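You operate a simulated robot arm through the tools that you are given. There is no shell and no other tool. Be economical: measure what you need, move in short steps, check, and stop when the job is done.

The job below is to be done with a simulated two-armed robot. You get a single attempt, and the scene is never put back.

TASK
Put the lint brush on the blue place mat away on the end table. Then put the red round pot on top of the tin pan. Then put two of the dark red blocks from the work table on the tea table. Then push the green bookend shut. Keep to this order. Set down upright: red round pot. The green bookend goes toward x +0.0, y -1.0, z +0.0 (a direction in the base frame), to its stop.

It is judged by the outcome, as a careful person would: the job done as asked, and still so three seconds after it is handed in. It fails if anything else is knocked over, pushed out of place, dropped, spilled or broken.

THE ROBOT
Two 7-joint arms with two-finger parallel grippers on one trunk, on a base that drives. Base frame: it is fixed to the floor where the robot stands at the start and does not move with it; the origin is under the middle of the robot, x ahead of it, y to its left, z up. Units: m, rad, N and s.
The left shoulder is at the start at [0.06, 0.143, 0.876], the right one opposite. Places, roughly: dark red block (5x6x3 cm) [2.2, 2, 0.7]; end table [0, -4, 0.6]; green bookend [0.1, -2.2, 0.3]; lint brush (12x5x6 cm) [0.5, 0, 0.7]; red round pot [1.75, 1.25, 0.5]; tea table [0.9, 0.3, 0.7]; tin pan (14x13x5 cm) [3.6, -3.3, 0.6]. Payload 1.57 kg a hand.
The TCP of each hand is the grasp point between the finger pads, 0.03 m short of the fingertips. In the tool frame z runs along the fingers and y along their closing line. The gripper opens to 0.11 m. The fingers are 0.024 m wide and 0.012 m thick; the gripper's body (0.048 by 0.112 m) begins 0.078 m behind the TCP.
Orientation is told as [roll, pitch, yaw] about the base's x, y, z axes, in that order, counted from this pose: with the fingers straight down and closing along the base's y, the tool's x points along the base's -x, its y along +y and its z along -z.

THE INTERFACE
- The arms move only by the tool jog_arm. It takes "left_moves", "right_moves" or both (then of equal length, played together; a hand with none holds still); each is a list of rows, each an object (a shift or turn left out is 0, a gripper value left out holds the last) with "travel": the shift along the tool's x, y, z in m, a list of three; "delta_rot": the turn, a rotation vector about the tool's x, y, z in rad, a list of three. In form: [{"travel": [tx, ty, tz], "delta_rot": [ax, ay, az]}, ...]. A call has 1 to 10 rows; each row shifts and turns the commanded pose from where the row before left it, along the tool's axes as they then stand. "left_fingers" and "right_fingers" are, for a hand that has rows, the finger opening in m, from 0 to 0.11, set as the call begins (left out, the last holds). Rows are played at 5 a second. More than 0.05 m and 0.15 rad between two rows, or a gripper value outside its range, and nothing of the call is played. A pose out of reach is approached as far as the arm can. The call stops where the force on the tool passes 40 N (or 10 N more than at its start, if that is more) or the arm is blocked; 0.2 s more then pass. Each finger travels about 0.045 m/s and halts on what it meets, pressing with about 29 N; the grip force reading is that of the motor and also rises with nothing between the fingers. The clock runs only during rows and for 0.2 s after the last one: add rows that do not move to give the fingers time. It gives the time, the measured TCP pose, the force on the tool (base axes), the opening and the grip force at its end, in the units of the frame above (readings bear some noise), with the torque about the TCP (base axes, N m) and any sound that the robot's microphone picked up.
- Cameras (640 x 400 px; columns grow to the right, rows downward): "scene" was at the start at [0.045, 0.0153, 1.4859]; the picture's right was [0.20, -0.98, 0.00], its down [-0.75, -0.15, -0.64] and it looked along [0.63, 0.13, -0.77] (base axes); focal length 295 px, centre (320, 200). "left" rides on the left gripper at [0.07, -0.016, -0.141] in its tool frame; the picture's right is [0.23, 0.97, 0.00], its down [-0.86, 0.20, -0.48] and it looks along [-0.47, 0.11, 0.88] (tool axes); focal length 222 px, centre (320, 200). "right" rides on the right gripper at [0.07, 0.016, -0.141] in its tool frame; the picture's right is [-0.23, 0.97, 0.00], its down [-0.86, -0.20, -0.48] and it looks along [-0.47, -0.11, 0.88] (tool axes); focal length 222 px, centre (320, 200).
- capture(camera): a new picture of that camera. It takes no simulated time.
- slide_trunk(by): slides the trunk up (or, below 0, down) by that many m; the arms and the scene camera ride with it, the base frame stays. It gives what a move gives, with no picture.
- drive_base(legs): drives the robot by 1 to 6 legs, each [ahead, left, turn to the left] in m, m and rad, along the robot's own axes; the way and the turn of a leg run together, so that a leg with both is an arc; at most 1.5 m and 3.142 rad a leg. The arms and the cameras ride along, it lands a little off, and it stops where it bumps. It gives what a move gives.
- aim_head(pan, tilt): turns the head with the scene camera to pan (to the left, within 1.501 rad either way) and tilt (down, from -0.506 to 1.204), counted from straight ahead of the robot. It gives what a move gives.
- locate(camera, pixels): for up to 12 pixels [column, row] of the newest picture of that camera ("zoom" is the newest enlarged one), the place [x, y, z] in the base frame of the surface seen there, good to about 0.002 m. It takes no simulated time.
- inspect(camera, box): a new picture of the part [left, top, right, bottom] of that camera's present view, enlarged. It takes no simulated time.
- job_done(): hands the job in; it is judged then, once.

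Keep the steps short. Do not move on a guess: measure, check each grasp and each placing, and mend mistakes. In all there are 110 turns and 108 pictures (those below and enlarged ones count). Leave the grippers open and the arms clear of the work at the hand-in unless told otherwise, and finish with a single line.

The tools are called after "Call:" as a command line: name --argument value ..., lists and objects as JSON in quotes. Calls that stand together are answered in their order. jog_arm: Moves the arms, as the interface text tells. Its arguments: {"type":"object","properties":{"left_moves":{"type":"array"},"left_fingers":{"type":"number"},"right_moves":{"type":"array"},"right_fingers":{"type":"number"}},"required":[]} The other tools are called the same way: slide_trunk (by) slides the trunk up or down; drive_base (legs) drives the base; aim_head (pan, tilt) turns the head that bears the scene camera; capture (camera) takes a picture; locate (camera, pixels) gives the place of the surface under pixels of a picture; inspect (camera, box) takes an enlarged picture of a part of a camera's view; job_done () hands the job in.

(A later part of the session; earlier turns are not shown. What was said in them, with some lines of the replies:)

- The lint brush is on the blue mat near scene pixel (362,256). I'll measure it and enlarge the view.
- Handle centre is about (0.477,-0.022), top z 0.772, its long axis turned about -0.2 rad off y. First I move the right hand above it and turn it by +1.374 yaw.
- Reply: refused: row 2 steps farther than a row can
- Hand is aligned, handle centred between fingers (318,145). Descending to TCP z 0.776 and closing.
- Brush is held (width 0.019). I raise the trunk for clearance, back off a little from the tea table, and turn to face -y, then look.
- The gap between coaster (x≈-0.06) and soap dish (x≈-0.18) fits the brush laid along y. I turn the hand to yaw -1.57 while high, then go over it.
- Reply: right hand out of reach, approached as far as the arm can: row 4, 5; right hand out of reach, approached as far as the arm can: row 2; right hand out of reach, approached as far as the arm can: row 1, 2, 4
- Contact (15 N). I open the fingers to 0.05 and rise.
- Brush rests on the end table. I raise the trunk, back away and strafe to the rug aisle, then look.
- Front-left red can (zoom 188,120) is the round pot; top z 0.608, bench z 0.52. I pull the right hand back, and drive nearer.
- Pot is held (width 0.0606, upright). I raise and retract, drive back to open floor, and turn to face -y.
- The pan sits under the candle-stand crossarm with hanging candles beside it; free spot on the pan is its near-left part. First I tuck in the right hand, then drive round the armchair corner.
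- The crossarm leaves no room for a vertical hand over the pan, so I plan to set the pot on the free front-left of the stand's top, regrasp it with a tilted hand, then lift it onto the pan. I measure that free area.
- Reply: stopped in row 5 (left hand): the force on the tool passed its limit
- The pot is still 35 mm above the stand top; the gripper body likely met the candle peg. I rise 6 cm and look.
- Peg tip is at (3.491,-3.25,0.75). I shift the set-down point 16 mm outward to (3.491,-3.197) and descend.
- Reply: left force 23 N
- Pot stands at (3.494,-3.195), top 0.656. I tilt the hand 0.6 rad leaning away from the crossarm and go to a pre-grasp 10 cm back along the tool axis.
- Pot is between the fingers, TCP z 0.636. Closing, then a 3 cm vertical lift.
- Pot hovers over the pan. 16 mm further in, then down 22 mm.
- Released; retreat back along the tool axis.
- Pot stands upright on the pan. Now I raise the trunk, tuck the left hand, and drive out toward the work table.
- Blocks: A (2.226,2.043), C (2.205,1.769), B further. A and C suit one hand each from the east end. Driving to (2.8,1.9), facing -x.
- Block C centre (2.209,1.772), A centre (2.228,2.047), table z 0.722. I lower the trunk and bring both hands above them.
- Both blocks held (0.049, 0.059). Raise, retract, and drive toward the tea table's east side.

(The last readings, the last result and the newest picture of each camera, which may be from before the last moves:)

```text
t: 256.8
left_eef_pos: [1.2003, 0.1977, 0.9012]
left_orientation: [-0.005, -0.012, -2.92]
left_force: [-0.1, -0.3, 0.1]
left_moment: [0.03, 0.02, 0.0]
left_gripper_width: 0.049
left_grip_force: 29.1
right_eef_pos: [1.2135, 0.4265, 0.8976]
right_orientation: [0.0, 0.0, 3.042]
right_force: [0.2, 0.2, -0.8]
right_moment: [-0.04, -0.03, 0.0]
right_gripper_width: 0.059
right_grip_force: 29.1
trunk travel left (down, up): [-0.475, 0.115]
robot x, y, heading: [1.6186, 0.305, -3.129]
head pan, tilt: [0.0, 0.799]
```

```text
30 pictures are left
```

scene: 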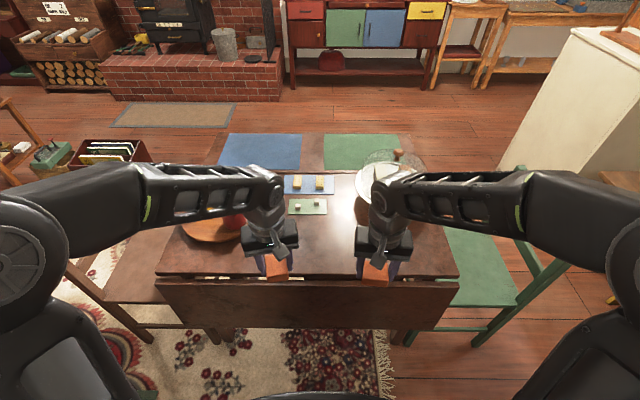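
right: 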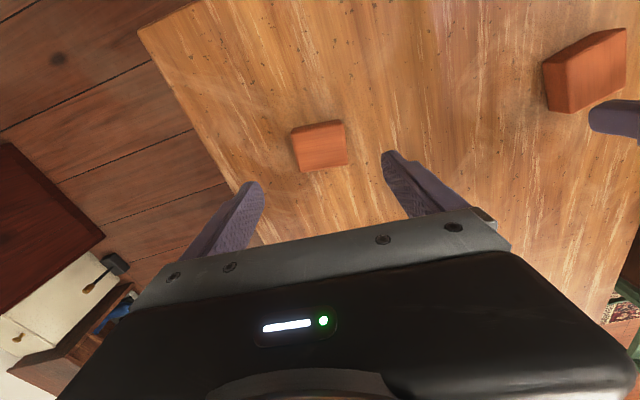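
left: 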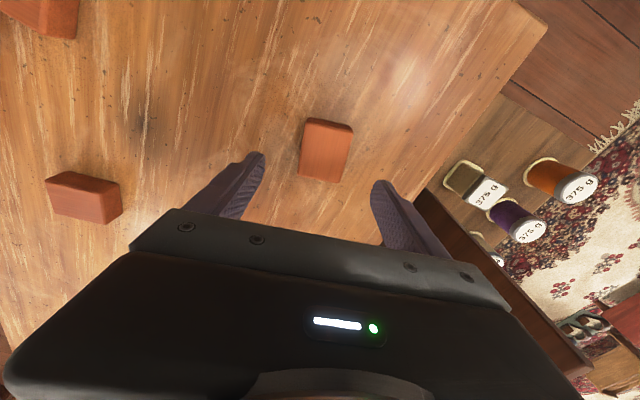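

Call:
jog_arm --left_moves '[{"travel": [-0.0392, -0.008, 0]}, {"travel": [-0.0392, -0.008, 0]}, {"travel": [-0.0392, -0.008, 0]}, {"travel": [-0.0392, -0.008, 0]}, {"travel": [0, 0, 0.04]}, {"travel": [0, 0, 0.04]}, {"travel": [0, 0, 0.04]}, {}]' --right_moves '[{"travel": [-0.043, 0.006, 0]}, {"travel": [-0.043, 0.006, 0]}, {"travel": [-0.043, 0.006, 0]}, {"travel": [-0.043, 0.006, 0]}, {"travel": [0, 0, 0.04]}, {"travel": [0, 0, 0.04]}, {"travel": [0, 0, 0.04]}, {}]'

Call:
inspect --camera "scene" --box '[170, 150, 450, 300]'

```text
t: 258.6
left_eef_pos: [1.0352, 0.1958, 0.781]
left_orientation: [-0.005, -0.015, -2.918]
left_force: [-0.3, 0.5, -0.3]
left_moment: [-0.02, -0.01, 0.02]
left_gripper_width: 0.049
left_grip_force: 28.4
right_eef_pos: [1.0396, 0.4183, 0.777]
right_orientation: [0.0, 0.001, 3.043]
right_force: [-0.2, -0.6, 0.5]
right_moment: [-0.01, -0.02, 0.01]
right_gripper_width: 0.0588
right_grip_force: 29.3
trunk travel left (down, up): [-0.475, 0.115]
robot x, y, heading: [1.6199, 0.3028, -3.129]
head pan, tilt: [0.0, 0.799]
```

```text
2.29 times, centred on (310, 225) of scene
```

zoom: 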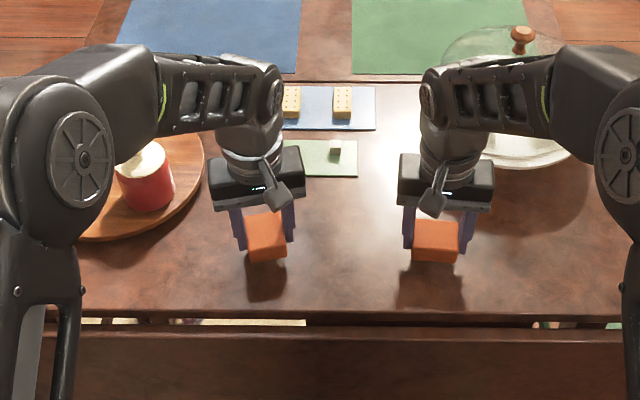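

Call:
jog_arm --left_moves '[{"travel": [0, 0, 0.015]}, {"travel": [0, 0, 0.006]}, {"travel": [0, 0, 0.003]}, {"travel": [0, 0, 0.0015]}, {}]' --right_moves '[{"travel": [0, 0, 0.015]}, {"travel": [0, 0, 0.006]}, {"travel": [0, 0, 0.003]}, {}, {}]'

```text
t: 259.8
left_eef_pos: [1.0376, 0.1953, 0.7582]
left_orientation: [-0.005, -0.011, -2.92]
left_force: [1.1, -0.3, 0.3]
left_moment: [0.0, 0.0, -0.01]
left_gripper_width: 0.0486
left_grip_force: 29.7
right_eef_pos: [1.0408, 0.4193, 0.7536]
right_orientation: [0.0, 0.0, 3.041]
right_force: [0.1, -0.7, -0.1]
right_moment: [-0.01, 0.0, 0.03]
right_gripper_width: 0.0588
right_grip_force: 29.3
trunk travel left (down, up): [-0.475, 0.115]
robot x, y, heading: [1.6212, 0.3044, -3.127]
head pan, tilt: [0.0, 0.799]
```

Call:
jog_arm --left_moves '[{"travel": [0, 0, 0.0015]}, {"travel": [0, 0, 0.001]}, {}]' --right_moves '[{"travel": [0, 0, 0.001]}, {"travel": [0, 0, 0.0005]}, {}]'

```text
t: 260.6
left_eef_pos: [1.0365, 0.1961, 0.7551]
left_orientation: [-0.005, -0.016, -2.922]
left_force: [1.8, -0.2, 12.7]
left_moment: [-0.29, -0.25, 0.05]
left_gripper_width: 0.0488
left_grip_force: 28.8
right_eef_pos: [1.0412, 0.4185, 0.7547]
right_orientation: [-0.001, 0.0, 3.042]
right_force: [0.7, 0.4, -0.7]
right_moment: [-0.02, -0.02, -0.04]
right_gripper_width: 0.0588
right_grip_force: 29.3
trunk travel left (down, up): [-0.475, 0.115]
robot x, y, heading: [1.6203, 0.3046, -3.126]
head pan, tilt: [0.0, 0.799]
```

Call:
jog_arm --left_moves '[{}, {}, {}]' --right_moves '[{"travel": [0, 0, 0.001]}, {"travel": [0, 0, 0.001]}, {}]' --left_fingers 0.085

```text
t: 261.4
left_eef_pos: [1.0386, 0.1945, 0.7555]
left_orientation: [-0.006, -0.015, -2.92]
left_force: [0.4, -0.1, -0.3]
left_moment: [0.01, 0.0, -0.01]
left_gripper_width: 0.0849
left_grip_force: 0.1
right_eef_pos: [1.0387, 0.4183, 0.7536]
right_orientation: [0.001, -0.003, 3.042]
right_force: [0.4, 0.9, 18.3]
right_moment: [0.08, -0.25, 0.0]
right_gripper_width: 0.0587
right_grip_force: 29.1
trunk travel left (down, up): [-0.475, 0.115]
robot x, y, heading: [1.6197, 0.3008, -3.129]
head pan, tilt: [0.0, 0.799]
```

Both blocks touch the table. Open the right, then lift both hands.

Call:
jog_arm --left_moves '[{}, {}, {}, {"travel": [0, 0, -0.04]}, {"travel": [0, 0, -0.05]}, {"travel": [0.03, 0, -0.04]}, {"travel": [0.05, 0, 0]}, {"travel": [0.05, 0, 0]}]' --right_moves '[{}, {}, {}, {"travel": [0, 0, -0.04]}, {"travel": [0, 0, -0.05]}, {"travel": [0.03, 0, -0.04]}, {"travel": [0.05, 0, 0]}, {"travel": [0.05, 0, 0]}]' --right_fingers 0.09

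Call:
slide_trunk --by 0.1

Call:
capture --camera "scene"

```text
t: 263.2
left_eef_pos: [1.1695, 0.221, 0.8806]
left_orientation: [-0.005, -0.015, -2.92]
left_force: [0.3, -0.6, -0.2]
left_moment: [0.03, -0.01, -0.02]
left_gripper_width: 0.0851
left_grip_force: 0.1
right_eef_pos: [1.1723, 0.4075, 0.8802]
right_orientation: [-0.001, 0.0, 3.043]
right_force: [0.0, 0.4, 1.0]
right_moment: [0.0, 0.04, -0.03]
right_gripper_width: 0.09
right_grip_force: 0.2
trunk travel left (down, up): [-0.475, 0.115]
robot x, y, heading: [1.6212, 0.3026, -3.132]
head pan, tilt: [0.0, 0.799]
```

```text
t: 264.5
left_eef_pos: [1.1684, 0.2205, 0.9791]
left_orientation: [-0.005, -0.011, -2.92]
left_force: [0.6, 0.9, 0.4]
left_moment: [0.01, -0.01, 0.03]
left_gripper_width: 0.085
left_grip_force: 0.0
right_eef_pos: [1.1691, 0.4072, 0.9781]
right_orientation: [0.0, 0.001, 3.041]
right_force: [-0.7, 0.4, 0.1]
right_moment: [0.0, -0.01, 0.0]
right_gripper_width: 0.09
right_grip_force: 0.1
trunk travel left (down, up): [-0.575, 0.015]
robot x, y, heading: [1.6213, 0.3029, -3.135]
head pan, tilt: [0.0, 0.799]
```

```text
28 pictures are left
```

scene: 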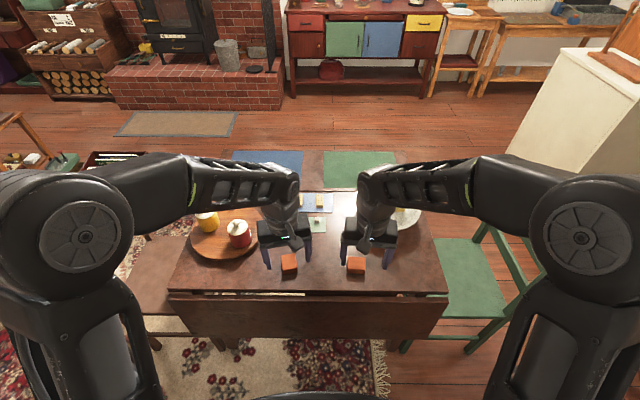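

Both blocks rest on the tea table. Now to the bookend: driving back round the ottoman to the rug aisle.

Call:
drive_base --legs '[[-1.18, 0, 0], [0, 1.27, 0], [0.24, 0.5, 0]]'

```text
t: 279.2
left_eef_pos: [2.1176, -1.5183, 0.9806]
left_orientation: [-0.007, -0.013, -2.933]
left_force: [0.0, -0.8, 0.5]
left_moment: [0.01, 0.0, 0.02]
left_gripper_width: 0.0849
left_grip_force: 0.0
right_eef_pos: [2.1212, -1.3338, 0.9796]
right_orientation: [0.0, 0.002, 3.028]
right_force: [-0.2, -0.4, -0.7]
right_moment: [-0.03, 0.0, 0.02]
right_gripper_width: 0.0901
right_grip_force: 0.0
trunk travel left (down, up): [-0.575, 0.015]
robot x, y, heading: [2.5722, -1.442, 3.144]
head pan, tilt: [0.0, 0.799]
```

Call:
drive_base --legs '[[1.5, 0, 0], [0.22, 0, 0]]'

Call:
aim_head --pan 0.6 --tilt 0.8

Call:
capture --camera "scene"

```text
t: 287.8
left_eef_pos: [0.4217, -1.5046, 0.9797]
left_orientation: [-0.004, -0.013, -2.939]
left_force: [-0.8, 0.3, -0.8]
left_moment: [0.0, -0.04, -0.04]
left_gripper_width: 0.0849
left_grip_force: 0.1
right_eef_pos: [0.4283, -1.3162, 0.9783]
right_orientation: [0.001, 0.003, 3.024]
right_force: [-0.4, -0.4, 0.3]
right_moment: [0.02, -0.02, 0.01]
right_gripper_width: 0.0902
right_grip_force: 0.1
trunk travel left (down, up): [-0.575, 0.015]
robot x, y, heading: [0.8777, -1.4294, 3.134]
head pan, tilt: [0.0, 0.799]
```

```text
t: 288.8
left_eef_pos: [0.4238, -1.5039, 0.9801]
left_orientation: [-0.005, -0.014, -2.938]
left_force: [0.3, 0.3, 0.0]
left_moment: [0.04, -0.02, -0.02]
left_gripper_width: 0.0849
left_grip_force: 0.1
right_eef_pos: [0.4293, -1.3176, 0.9799]
right_orientation: [0.0, 0.0, 3.024]
right_force: [-0.9, 0.1, -0.4]
right_moment: [-0.03, 0.02, 0.02]
right_gripper_width: 0.0897
right_grip_force: 0.0
trunk travel left (down, up): [-0.575, 0.015]
robot x, y, heading: [0.8789, -1.4273, 3.128]
head pan, tilt: [0.6, 0.799]
```

```text
27 pictures are left
```

scene: 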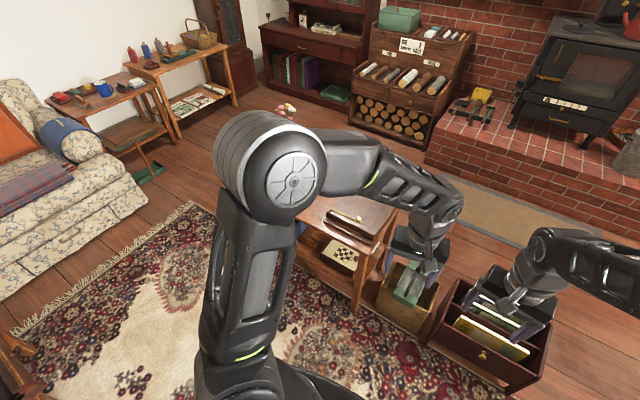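

Call:
drive_base --legs '[[0, 0.55, 0.01]]'

Call:
aim_head --pan 0.05 --tilt 0.95

Call:
capture --camera "scene"

```text
t: 292.0
left_eef_pos: [0.4247, -2.0584, 0.9803]
left_orientation: [-0.007, -0.012, -2.926]
left_force: [-0.2, -0.1, -0.2]
left_moment: [0.0, 0.01, 0.01]
left_gripper_width: 0.085
left_grip_force: 0.1
right_eef_pos: [0.4272, -1.8711, 0.9789]
right_orientation: [0.0, 0.001, 3.037]
right_force: [0.6, -0.9, 0.2]
right_moment: [0.0, 0.02, 0.06]
right_gripper_width: 0.0901
right_grip_force: 0.0
trunk travel left (down, up): [-0.575, 0.015]
robot x, y, heading: [0.8766, -1.9776, -3.135]
head pan, tilt: [0.6, 0.799]
```

```text
t: 292.9
left_eef_pos: [0.4237, -2.0578, 0.9795]
left_orientation: [-0.005, -0.013, -2.925]
left_force: [-0.2, 0.4, 0.3]
left_moment: [0.02, 0.04, 0.0]
left_gripper_width: 0.085
left_grip_force: 0.1
right_eef_pos: [0.4266, -1.8695, 0.9796]
right_orientation: [0.0, -0.001, 3.037]
right_force: [0.1, -0.2, 0.4]
right_moment: [0.01, 0.03, 0.0]
right_gripper_width: 0.09
right_grip_force: 0.1
trunk travel left (down, up): [-0.575, 0.015]
robot x, y, heading: [0.8757, -1.9781, -3.141]
head pan, tilt: [0.051, 0.949]
```

```text
26 pictures are left
```

scene: 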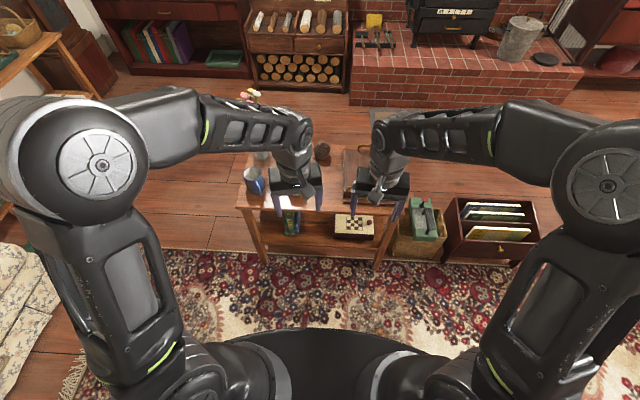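

Call:
inspect --camera "scene" --box '[220, 130, 450, 280]'

Call:
locate --camera "scene" --pixels '[[286, 225], [296, 225], [291, 212], [285, 236], [298, 234], [265, 235], [237, 208], [395, 205], [350, 213], [252, 182], [310, 225], [260, 258]]'

```text
2.67 times, centred on (335, 205) of scene
```

zoom: 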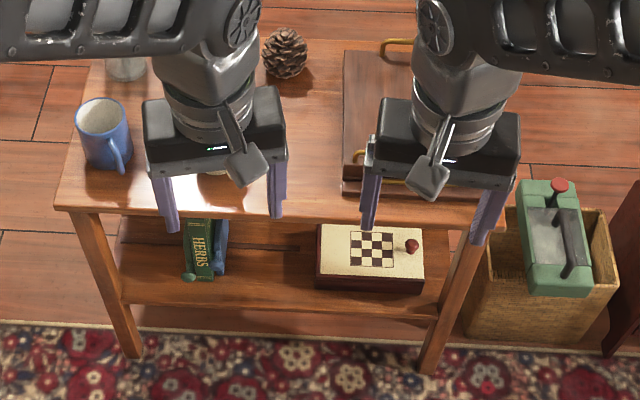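

```text
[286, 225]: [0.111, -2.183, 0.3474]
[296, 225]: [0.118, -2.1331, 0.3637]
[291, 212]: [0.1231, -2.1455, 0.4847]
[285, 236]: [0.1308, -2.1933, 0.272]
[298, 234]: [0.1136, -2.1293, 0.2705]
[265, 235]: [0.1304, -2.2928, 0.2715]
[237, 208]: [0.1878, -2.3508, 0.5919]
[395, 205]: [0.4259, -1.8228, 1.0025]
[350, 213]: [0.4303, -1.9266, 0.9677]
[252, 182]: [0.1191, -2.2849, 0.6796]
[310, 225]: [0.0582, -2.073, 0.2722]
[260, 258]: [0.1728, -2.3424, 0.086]
```

Call:
slide_trunk --by -0.4

Call:
aim_head --pan 0.3 --tilt 0.75

Call:
capture --camera "scene"

```text
t: 296.8
left_eef_pos: [0.4239, -2.0562, 0.5802]
left_orientation: [-0.006, -0.013, -2.925]
left_force: [0.2, -0.3, 0.3]
left_moment: [-0.01, 0.02, 0.02]
left_gripper_width: 0.0847
left_grip_force: 0.0
right_eef_pos: [0.4267, -1.8696, 0.5787]
right_orientation: [0.0, 0.001, 3.037]
right_force: [0.5, 0.6, 0.0]
right_moment: [0.01, 0.0, 0.03]
right_gripper_width: 0.0899
right_grip_force: 0.0
trunk travel left (down, up): [-0.175, 0.415]
robot x, y, heading: [0.8701, -1.9756, -3.141]
head pan, tilt: [0.051, 0.949]
```

```text
t: 297.5
left_eef_pos: [0.4239, -2.0566, 0.5792]
left_orientation: [-0.004, -0.011, -2.924]
left_force: [0.6, -0.4, 0.0]
left_moment: [-0.03, 0.01, -0.01]
left_gripper_width: 0.0848
left_grip_force: 0.0
right_eef_pos: [0.4269, -1.8704, 0.5794]
right_orientation: [0.0, -0.002, 3.037]
right_force: [0.3, 0.1, 0.4]
right_moment: [-0.03, 0.03, -0.03]
right_gripper_width: 0.09
right_grip_force: 0.1
trunk travel left (down, up): [-0.175, 0.415]
robot x, y, heading: [0.8729, -1.9751, -3.139]
head pan, tilt: [0.3, 0.75]
```

```text
24 pictures are left
```

scene: 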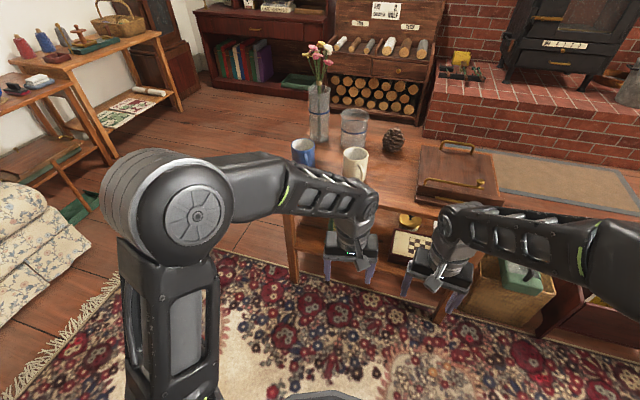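

Call:
capture --camera "left"

Call:
jog_arm --left_moves '[{"travel": [0.04, -0.01, 0]}, {"travel": [0.04, -0.01, 0]}, {"delta_rot": [0, 0.15, 0]}, {"delta_rot": [0, 0.15, 0]}, {"delta_rot": [0, 0.15, 0]}, {"delta_rot": [0, 0.15, 0]}, {"delta_rot": [0, 0.15, 0]}]'

Call:
capture --camera "left"

```text
23 pictures are left
```

left: 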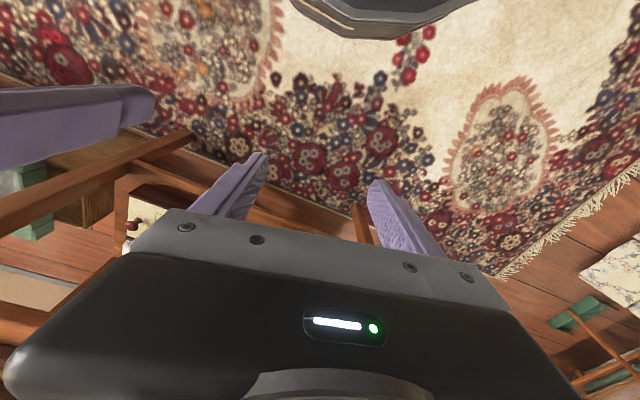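

```text
t: 299.1
left_eef_pos: [0.4978, -2.0187, 0.5805]
left_orientation: [-0.008, 0.638, -2.929]
left_force: [0.1, 0.4, -0.3]
left_moment: [0.05, 0.01, -0.02]
left_gripper_width: 0.0848
left_grip_force: 0.0
left hand out of reach, approached as far as the arm can: row 7
right_eef_pos: [0.4271, -1.8693, 0.5771]
right_orientation: [-0.001, 0.0, 3.037]
right_force: [-0.9, 0.0, -0.4]
right_moment: [-0.03, 0.0, -0.02]
right_gripper_width: 0.09
right_grip_force: 0.1
trunk travel left (down, up): [-0.175, 0.415]
robot x, y, heading: [0.8758, -1.976, -3.139]
head pan, tilt: [0.3, 0.75]
```

```text
22 pictures are left
```

left: 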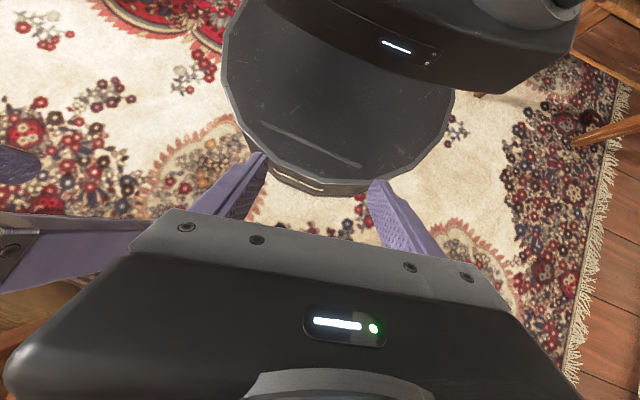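

I tilted the wrong way; turning the left hand so the fingers point forward (-x).

Call:
jog_arm --left_moves '[{"delta_rot": [0, -0.15, 0]}, {"delta_rot": [0, -0.15, 0]}, {"delta_rot": [0, -0.15, 0]}, {"delta_rot": [0, -0.15, 0]}, {"delta_rot": [0, -0.15, 0]}, {"delta_rot": [0, -0.15, 0]}, {"delta_rot": [0, -0.15, 0]}, {"delta_rot": [0, -0.15, 0]}, {"delta_rot": [0, -0.15, 0]}, {"delta_rot": [0, -0.15, 0]}]' --left_fingers 0.0

Call:
capture --camera "left"

Call:
capture --camera "scene"

```text
t: 301.3
left_eef_pos: [0.4884, -2.0075, 0.5804]
left_orientation: [-0.006, -0.861, -2.92]
left_force: [0.7, -0.7, -0.6]
left_moment: [0.04, -0.04, 0.0]
left_gripper_width: 0.0001
left_grip_force: 21.5
left hand out of reach, approached as far as the arm can: row 10
right_eef_pos: [0.4267, -1.8698, 0.5789]
right_orientation: [-0.001, 0.0, 3.036]
right_force: [-0.1, -0.3, 0.1]
right_moment: [0.02, 0.01, -0.01]
right_gripper_width: 0.0903
right_grip_force: 0.0
trunk travel left (down, up): [-0.175, 0.415]
robot x, y, heading: [0.8742, -1.9781, -3.134]
head pan, tilt: [0.3, 0.75]
```

```text
21 pictures are left
```

left: 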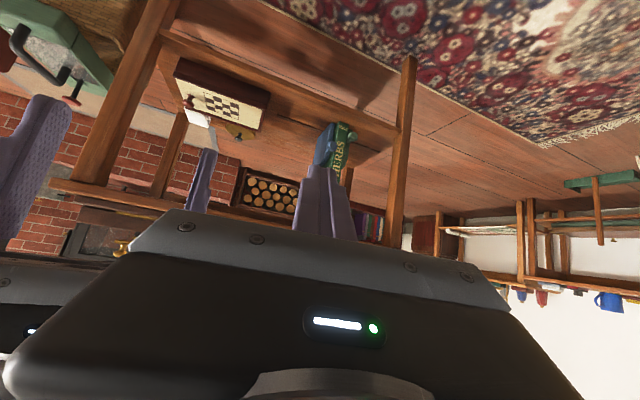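

```text
20 pictures are left
```

scene: 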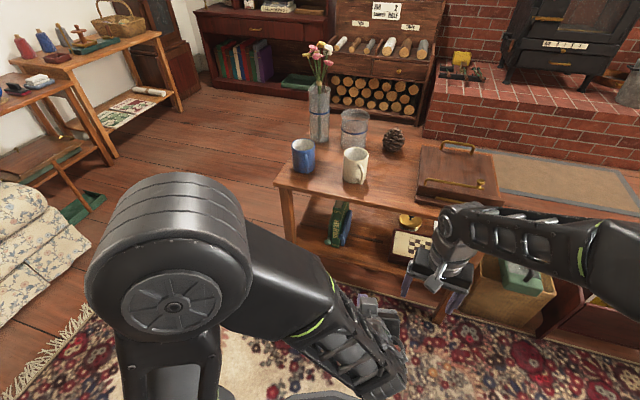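

Now the shelf is visible: books at scene (340,225). Enlarging and measuring.

Call:
inspect --camera "scene" --box '[270, 170, 430, 300]'

Call:
inspect --camera "left" --box '[250, 90, 420, 200]'

Call:
locate --camera "zoom" --pixels '[[340, 210], [352, 130], [300, 140], [285, 180], [280, 210], [385, 160], [300, 220], [330, 270], [275, 130]]'

```text
3.08 times, centred on (350, 235) of scene
```

zoom: 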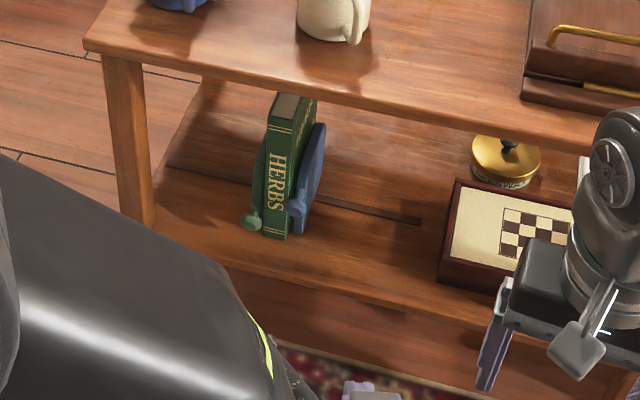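

```text
3.64 times, centred on (335, 145) of left
```

zoom: 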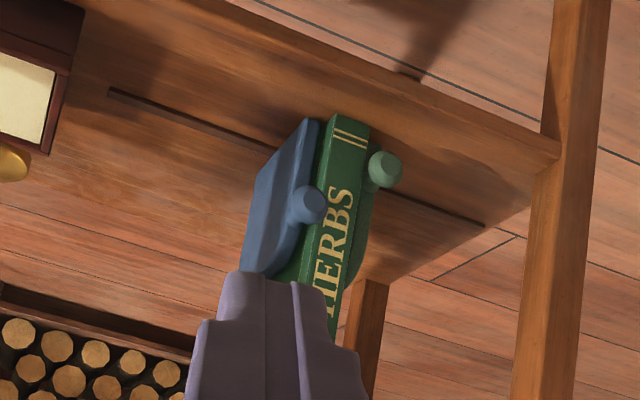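

```text
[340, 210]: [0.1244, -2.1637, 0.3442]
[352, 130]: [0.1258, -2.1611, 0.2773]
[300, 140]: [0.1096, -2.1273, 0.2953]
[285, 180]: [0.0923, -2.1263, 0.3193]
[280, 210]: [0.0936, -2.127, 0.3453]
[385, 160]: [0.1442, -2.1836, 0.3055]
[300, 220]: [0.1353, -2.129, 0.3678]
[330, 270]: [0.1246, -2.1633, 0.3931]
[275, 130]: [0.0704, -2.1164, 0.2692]
```

Call:
locate --camera "zoom" --pixels '[[303, 200], [325, 205], [300, 190], [303, 228], [385, 168], [370, 172], [402, 170], [385, 152], [385, 186], [345, 165], [110, 92], [484, 226]]'

```text
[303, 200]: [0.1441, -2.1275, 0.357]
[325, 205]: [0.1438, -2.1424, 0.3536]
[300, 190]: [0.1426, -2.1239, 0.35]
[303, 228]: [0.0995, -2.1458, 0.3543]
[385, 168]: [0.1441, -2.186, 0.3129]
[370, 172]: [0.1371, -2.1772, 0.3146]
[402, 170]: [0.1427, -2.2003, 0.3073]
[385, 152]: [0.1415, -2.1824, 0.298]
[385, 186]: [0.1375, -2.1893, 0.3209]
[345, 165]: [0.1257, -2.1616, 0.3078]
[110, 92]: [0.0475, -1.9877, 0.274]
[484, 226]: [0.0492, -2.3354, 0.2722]
```

Green knob centre (0.142,-2.187,0.310), blue knob (0.144,-2.130,0.352); book between. I'll insert the closed fingertips at y≈-2.159 beside the green knob. First fix the yaw and go to a pre-point.

Call:
jog_arm --left_moves '[{"delta_rot": [0.0835, 0, 0.0715]}, {"delta_rot": [0.0835, 0, 0.0715]}, {}]'

Call:
jog_arm --left_moves '[{"travel": [-0.0019, 0.0189, 0.0396]}, {"travel": [-0.0019, 0.0189, 0.0396]}, {"travel": [-0.0019, 0.0189, 0.0396]}, {"travel": [-0.0019, 0.0189, 0.0396]}, {}]'

```text
t: 302.1
left_eef_pos: [0.4671, -1.9798, 0.5812]
left_orientation: [-0.002, -0.863, 3.141]
left_force: [-0.2, 0.2, 0.0]
left_moment: [0.03, 0.0, 0.01]
left_gripper_width: 0.0003
left_grip_force: 21.4
left hand out of reach, approached as far as the arm can: row 1, 2
right_eef_pos: [0.4266, -1.869, 0.5793]
right_orientation: [0.0, 0.0, 3.037]
right_force: [0.7, -0.6, 0.7]
right_moment: [0.01, 0.0, 0.01]
right_gripper_width: 0.0897
right_grip_force: 0.2
trunk travel left (down, up): [-0.175, 0.415]
robot x, y, heading: [0.8743, -1.9796, -3.139]
head pan, tilt: [0.3, 0.75]
```

```text
t: 303.3
left_eef_pos: [0.3433, -2.0542, 0.4855]
left_orientation: [-0.008, -0.863, -3.141]
left_force: [0.2, -0.1, 0.1]
left_moment: [-0.01, 0.0, -0.02]
left_gripper_width: 0.0
left_grip_force: 21.3
right_eef_pos: [0.427, -1.871, 0.5781]
right_orientation: [0.0, 0.001, 3.036]
right_force: [0.8, 0.1, 0.0]
right_moment: [0.0, 0.02, 0.01]
right_gripper_width: 0.09
right_grip_force: 0.0
trunk travel left (down, up): [-0.175, 0.415]
robot x, y, heading: [0.8753, -1.9793, -3.137]
head pan, tilt: [0.3, 0.75]
```

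Call:
jog_arm --left_moves '[{"travel": [0.0019, 0.0262, 0.0363]}, {"travel": [0.0019, 0.0262, 0.0363]}, {"travel": [0.0019, 0.0262, 0.0363]}, {"travel": [0.0019, 0.0262, 0.0363]}, {}]'

Call:
inspect --camera "left" --box '[200, 60, 440, 240]'

Call:
inspect --camera "scene" --box '[250, 170, 430, 310]'

```text
t: 304.5
left_eef_pos: [0.2349, -2.1599, 0.3823]
left_orientation: [-0.009, -0.864, -3.139]
left_force: [-0.8, 0.1, 0.6]
left_moment: [0.0, 0.03, 0.02]
left_gripper_width: 0.0
left_grip_force: 21.7
right_eef_pos: [0.4255, -1.8697, 0.5791]
right_orientation: [0.0, 0.001, 3.037]
right_force: [1.3, -0.2, -0.3]
right_moment: [-0.04, 0.03, 0.0]
right_gripper_width: 0.0898
right_grip_force: 0.1
trunk travel left (down, up): [-0.175, 0.415]
robot x, y, heading: [0.8794, -1.977, -3.135]
head pan, tilt: [0.3, 0.75]
```

```text
2.22 times, centred on (320, 150) of left
```

zoom: 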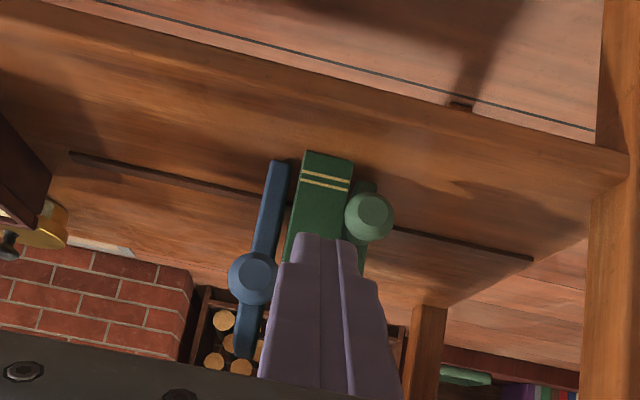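

```text
2.86 times, centred on (340, 240) of scene
```

zoom: 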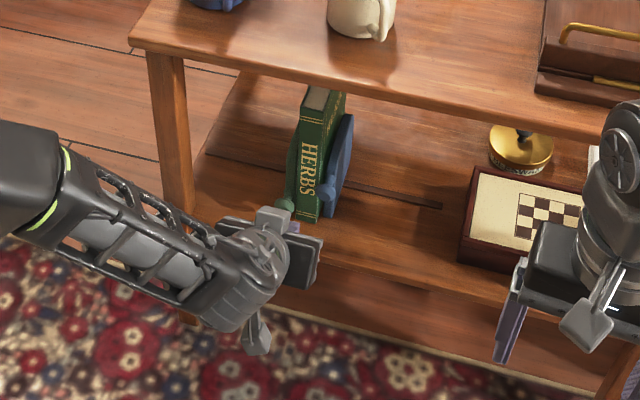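

Call:
jog_arm --left_moves '[{"travel": [0, 0, 0.03]}, {"travel": [0, 0, 0.03]}, {"travel": [0, 0, 0.02]}, {"travel": [0, 0, 0.012]}, {}]'

Call:
inspect --camera "left" --box '[220, 40, 420, 220]'

```text
t: 305.7
left_eef_pos: [0.1668, -2.1587, 0.3221]
left_orientation: [-0.009, -0.864, -3.141]
left_force: [-0.1, -0.1, 0.2]
left_moment: [-0.02, -0.03, 0.01]
left_gripper_width: 0.0
left_grip_force: 21.1
right_eef_pos: [0.4265, -1.8704, 0.5799]
right_orientation: [-0.001, 0.0, 3.037]
right_force: [0.3, 0.2, -0.3]
right_moment: [-0.02, 0.0, -0.02]
right_gripper_width: 0.0902
right_grip_force: 0.0
trunk travel left (down, up): [-0.175, 0.415]
robot x, y, heading: [0.8721, -1.9789, -3.136]
head pan, tilt: [0.3, 0.75]
```

```text
2.22 times, centred on (320, 130) of left
```

zoom: 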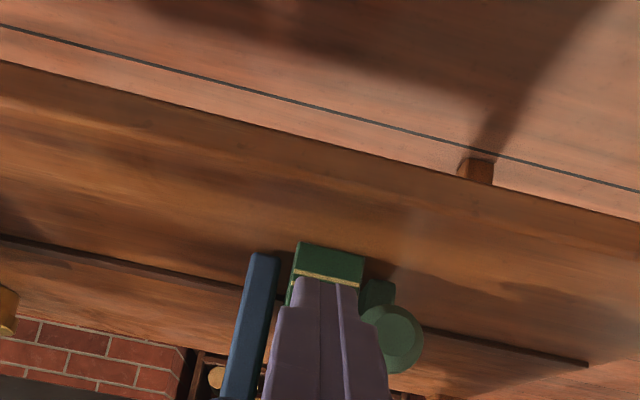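

Call:
jog_arm --left_moves '[{"travel": [-0.0028, 0, 0.0033]}, {"travel": [0, 0.01, 0]}, {"travel": [0, 0.01, 0]}, {"travel": [0, 0.01, 0]}, {"travel": [0, 0.01, 0]}, {}]'

Call:
inspect --camera "left" --box '[220, 40, 420, 220]'

```text
t: 307.1
left_eef_pos: [0.1614, -2.1995, 0.3242]
left_orientation: [-0.009, -0.863, -3.142]
left_force: [1.3, 2.2, -1.2]
left_moment: [0.06, -0.05, -0.05]
left_gripper_width: 0.0
left_grip_force: 21.0
right_eef_pos: [0.4269, -1.8685, 0.5788]
right_orientation: [-0.001, -0.002, 3.037]
right_force: [-0.1, -0.3, 0.5]
right_moment: [0.03, 0.01, -0.02]
right_gripper_width: 0.0899
right_grip_force: 0.1
trunk travel left (down, up): [-0.175, 0.415]
robot x, y, heading: [0.8728, -1.9744, -3.136]
head pan, tilt: [0.3, 0.75]
```

```text
2.22 times, centred on (320, 130) of left
```

zoom: 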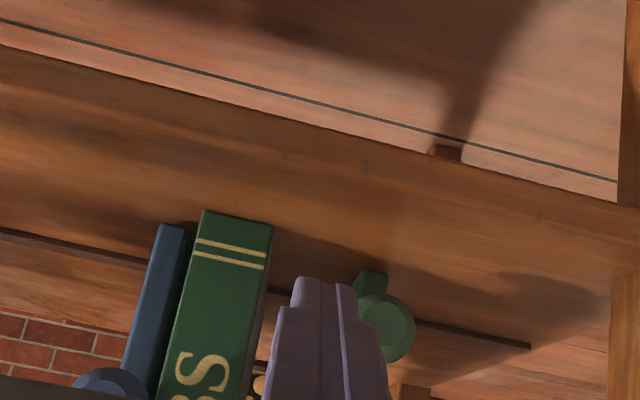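

Call:
jog_arm --left_moves '[{"travel": [0, 0.01, 0]}, {"travel": [0, 0.01, 0]}, {"travel": [0, 0.01, 0]}, {"travel": [0, 0.01, 0]}, {}]'

Call:
inspect --camera "left" --box '[180, 40, 420, 240]'

```text
t: 308.3
left_eef_pos: [0.1614, -2.2408, 0.3236]
left_orientation: [-0.005, -0.865, -3.14]
left_force: [-1.2, 2.1, 2.3]
left_moment: [0.06, 0.07, -0.06]
left_gripper_width: 0.0
left_grip_force: 21.2
right_eef_pos: [0.4272, -1.8697, 0.5793]
right_orientation: [0.0, -0.001, 3.037]
right_force: [0.4, -0.8, -0.3]
right_moment: [-0.02, 0.03, 0.01]
right_gripper_width: 0.0903
right_grip_force: 0.1
trunk travel left (down, up): [-0.175, 0.415]
robot x, y, heading: [0.8732, -1.9753, -3.136]
head pan, tilt: [0.3, 0.75]
```

```text
2.00 times, centred on (300, 140) of left
```

zoom: 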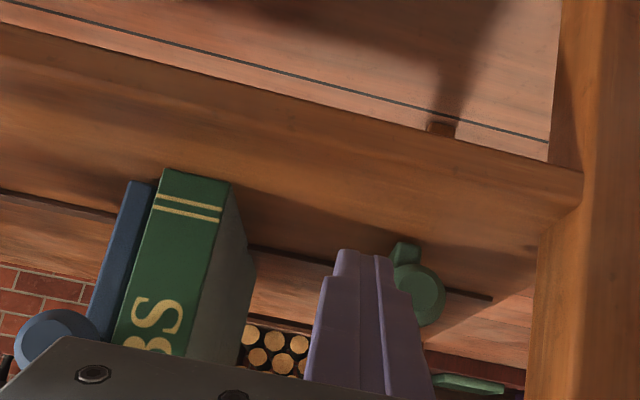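

Call:
jog_arm --left_moves '[{"travel": [0, 0.01, 0]}, {"travel": [0, 0.01, 0]}, {"travel": [0, 0.005, 0]}, {"travel": [0, 0.005, 0]}, {}]'

Call:
inspect --camera "left" --box '[180, 40, 420, 240]'

```text
t: 309.5
left_eef_pos: [0.1617, -2.2628, 0.3224]
left_orientation: [-0.013, -0.864, 3.14]
left_force: [-0.7, 15.6, 4.2]
left_moment: [0.21, 0.09, -0.36]
left_gripper_width: 0.0
left_grip_force: 21.6
right_eef_pos: [0.4271, -1.8691, 0.5787]
right_orientation: [0.0, 0.0, 3.034]
right_force: [0.8, -0.2, -0.3]
right_moment: [0.03, 0.01, -0.01]
right_gripper_width: 0.0902
right_grip_force: 0.1
trunk travel left (down, up): [-0.175, 0.415]
robot x, y, heading: [0.8767, -1.9754, -3.14]
head pan, tilt: [0.3, 0.75]
```

```text
2.00 times, centred on (300, 140) of left
```

zoom: 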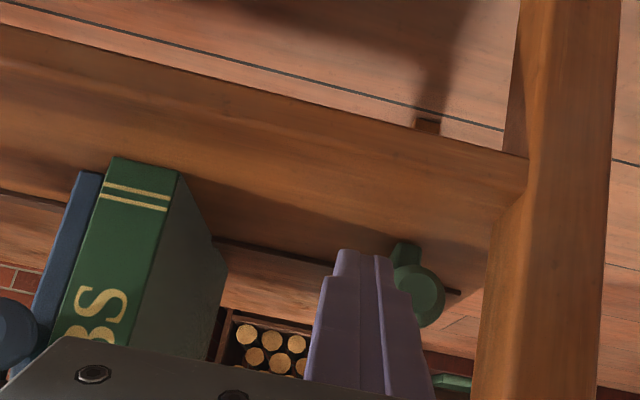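

Call:
jog_arm --left_moves '[{"travel": [0, 0.005, 0]}, {"travel": [0, 0.005, 0]}, {}]'

Call:
locate --camera "zoom" --pixels '[[422, 290], [410, 255], [458, 292], [120, 200]]'

Call:
inspect --camera "scene" --box '[230, 150, 430, 310]'

```text
t: 310.3
left_eef_pos: [0.162, -2.2638, 0.3235]
left_orientation: [-0.028, -0.861, 3.135]
left_force: [-5.3, 40.3, -2.4]
left_moment: [0.64, -0.02, -0.87]
left_gripper_width: 0.0003
left_grip_force: 21.6
right_eef_pos: [0.4276, -1.8683, 0.5783]
right_orientation: [0.001, 0.001, 3.035]
right_force: [-0.4, 0.3, 0.2]
right_moment: [-0.01, 0.01, 0.01]
right_gripper_width: 0.0897
right_grip_force: 0.0
trunk travel left (down, up): [-0.175, 0.415]
robot x, y, heading: [0.8724, -1.9749, -3.14]
head pan, tilt: [0.3, 0.75]
```

```text
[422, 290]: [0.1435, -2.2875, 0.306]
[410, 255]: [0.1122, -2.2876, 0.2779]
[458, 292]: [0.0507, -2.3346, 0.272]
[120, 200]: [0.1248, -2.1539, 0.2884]
```

```text
2.50 times, centred on (330, 230) of scene
```

zoom: 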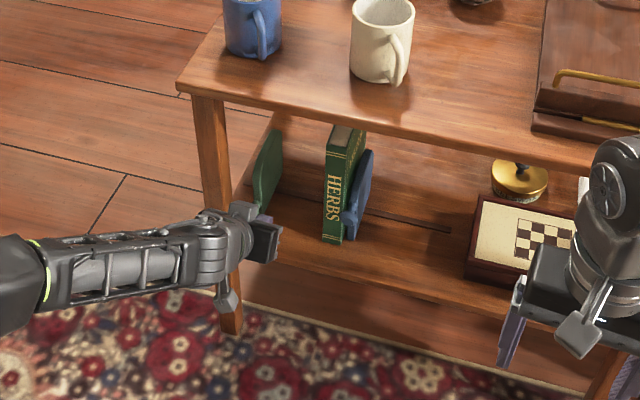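

The reaction's lever arm (−0.022, −0.016) is at the knob, so the bookend is at its stop (moved 10 cm). I back off from the knob and withdraw.

Call:
jog_arm --left_moves '[{"travel": [0, -0.015, 0]}, {"travel": [0, -0.01, -0.02]}, {"travel": [0, 0, -0.04]}, {"travel": [0, 0, -0.04]}, {"travel": [0, 0, -0.04]}, {"travel": [0, 0, -0.04]}]'

Call:
inspect --camera "left" --box '[160, 60, 480, 260]'

Call:
drive_base --legs '[[-0.02, 0.0, 0], [0, -0.45, 0]]'

```text
t: 311.7
left_eef_pos: [0.2956, -2.2551, 0.4384]
left_orientation: [-0.007, -0.865, -3.141]
left_force: [0.4, -1.0, 0.2]
left_moment: [-0.03, 0.03, -0.02]
left_gripper_width: 0.0
left_grip_force: 21.1
right_eef_pos: [0.4274, -1.8702, 0.5796]
right_orientation: [-0.001, 0.001, 3.037]
right_force: [0.8, 0.0, 0.1]
right_moment: [0.02, -0.01, 0.02]
right_gripper_width: 0.0898
right_grip_force: 0.1
trunk travel left (down, up): [-0.175, 0.415]
robot x, y, heading: [0.875, -1.979, -3.138]
head pan, tilt: [0.3, 0.75]
```

```text
2.00 times, centred on (320, 160) of left
```

zoom: 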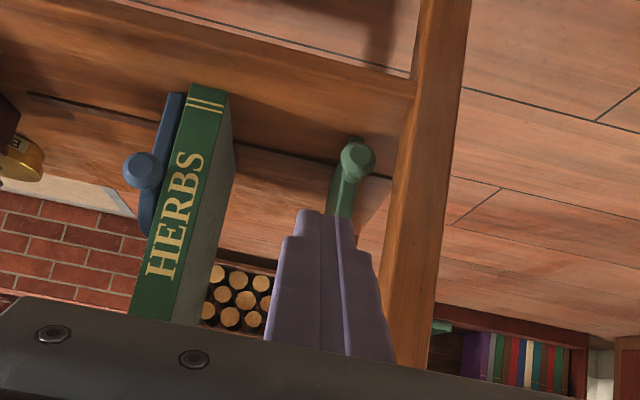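

```text
t: 314.8
left_eef_pos: [0.3132, -1.8071, 0.4381]
left_orientation: [-0.007, -0.864, 3.13]
left_force: [1.0, 1.0, -0.2]
left_moment: [0.01, -0.01, 0.02]
left_gripper_width: 0.0002
left_grip_force: 21.2
right_eef_pos: [0.4482, -1.4228, 0.5787]
right_orientation: [0.001, 0.0, 3.026]
right_force: [0.8, -0.7, 1.1]
right_moment: [0.02, 0.03, 0.02]
right_gripper_width: 0.0901
right_grip_force: 0.1
trunk travel left (down, up): [-0.175, 0.415]
robot x, y, heading: [0.8984, -1.5344, 3.134]
head pan, tilt: [0.3, 0.75]
```

Call:
drive_base --legs '[[-0.2, 0.0, 0]]'

Call:
jog_arm --left_moves '[{}, {}, {}, {}, {}, {}, {}]' --left_fingers 0.11 --right_moves '[{}, {}, {}, {}, {}, {}, {}]' --right_fingers 0.11

Call:
aim_head --pan 0.6 --tilt 0.5

Call:
capture --camera "scene"

```text
t: 316.4
left_eef_pos: [0.5178, -1.8079, 0.4392]
left_orientation: [-0.008, -0.865, 3.128]
left_force: [0.3, 0.4, 0.2]
left_moment: [-0.05, 0.03, -0.01]
left_gripper_width: 0.0
left_grip_force: 21.6
right_eef_pos: [0.6537, -1.4231, 0.5798]
right_orientation: [-0.001, 0.0, 3.023]
right_force: [0.4, 0.8, -0.2]
right_moment: [-0.02, -0.01, -0.02]
right_gripper_width: 0.09
right_grip_force: 0.0
trunk travel left (down, up): [-0.175, 0.415]
robot x, y, heading: [1.1014, -1.5331, 3.135]
head pan, tilt: [0.3, 0.75]
```

```text
t: 318.0
left_eef_pos: [0.5168, -1.8071, 0.4388]
left_orientation: [-0.008, -0.865, 3.127]
left_force: [0.6, 0.1, -0.3]
left_moment: [-0.02, 0.01, -0.01]
left_gripper_width: 0.1097
left_grip_force: 0.0
right_eef_pos: [0.6538, -1.4225, 0.5788]
right_orientation: [0.001, 0.0, 3.023]
right_force: [-0.3, 0.0, 0.1]
right_moment: [0.04, -0.01, -0.03]
right_gripper_width: 0.1098
right_grip_force: 0.1
trunk travel left (down, up): [-0.175, 0.415]
robot x, y, heading: [1.1009, -1.5366, 3.135]
head pan, tilt: [0.3, 0.75]
```

```text
t: 318.8
left_eef_pos: [0.5179, -1.8067, 0.4387]
left_orientation: [-0.007, -0.865, 3.128]
left_force: [0.0, 0.6, 0.5]
left_moment: [0.0, 0.04, -0.02]
left_gripper_width: 0.1102
left_grip_force: 0.1
right_eef_pos: [0.6545, -1.4227, 0.5789]
right_orientation: [-0.002, 0.0, 3.022]
right_force: [-0.4, -0.6, -0.1]
right_moment: [0.0, 0.0, -0.02]
right_gripper_width: 0.1098
right_grip_force: 0.1
trunk travel left (down, up): [-0.175, 0.415]
robot x, y, heading: [1.1012, -1.5363, 3.13]
head pan, tilt: [0.6, 0.499]
```

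```text
9 pictures are left
```

scene: 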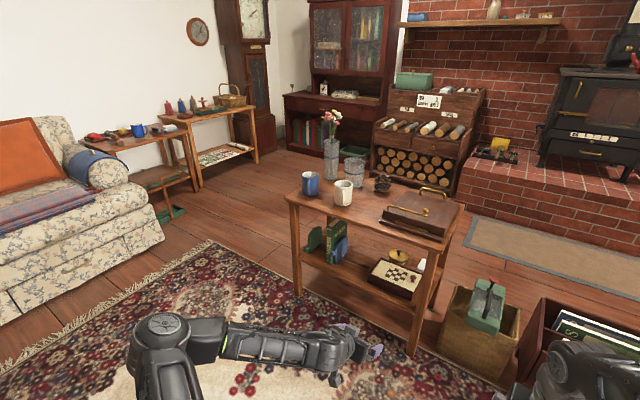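

The green bookend is at its stop, nothing near it is disturbed, the grippers are open and the arms are clear. Handing in.

Call:
job_done

```text
The job is handed in.
```

All four jobs are done in the order asked: the lint brush is on the end table, the red round pot stands upright on the tin pan, two dark red blocks are on the tea table, and the green bookend is pushed to its stop.
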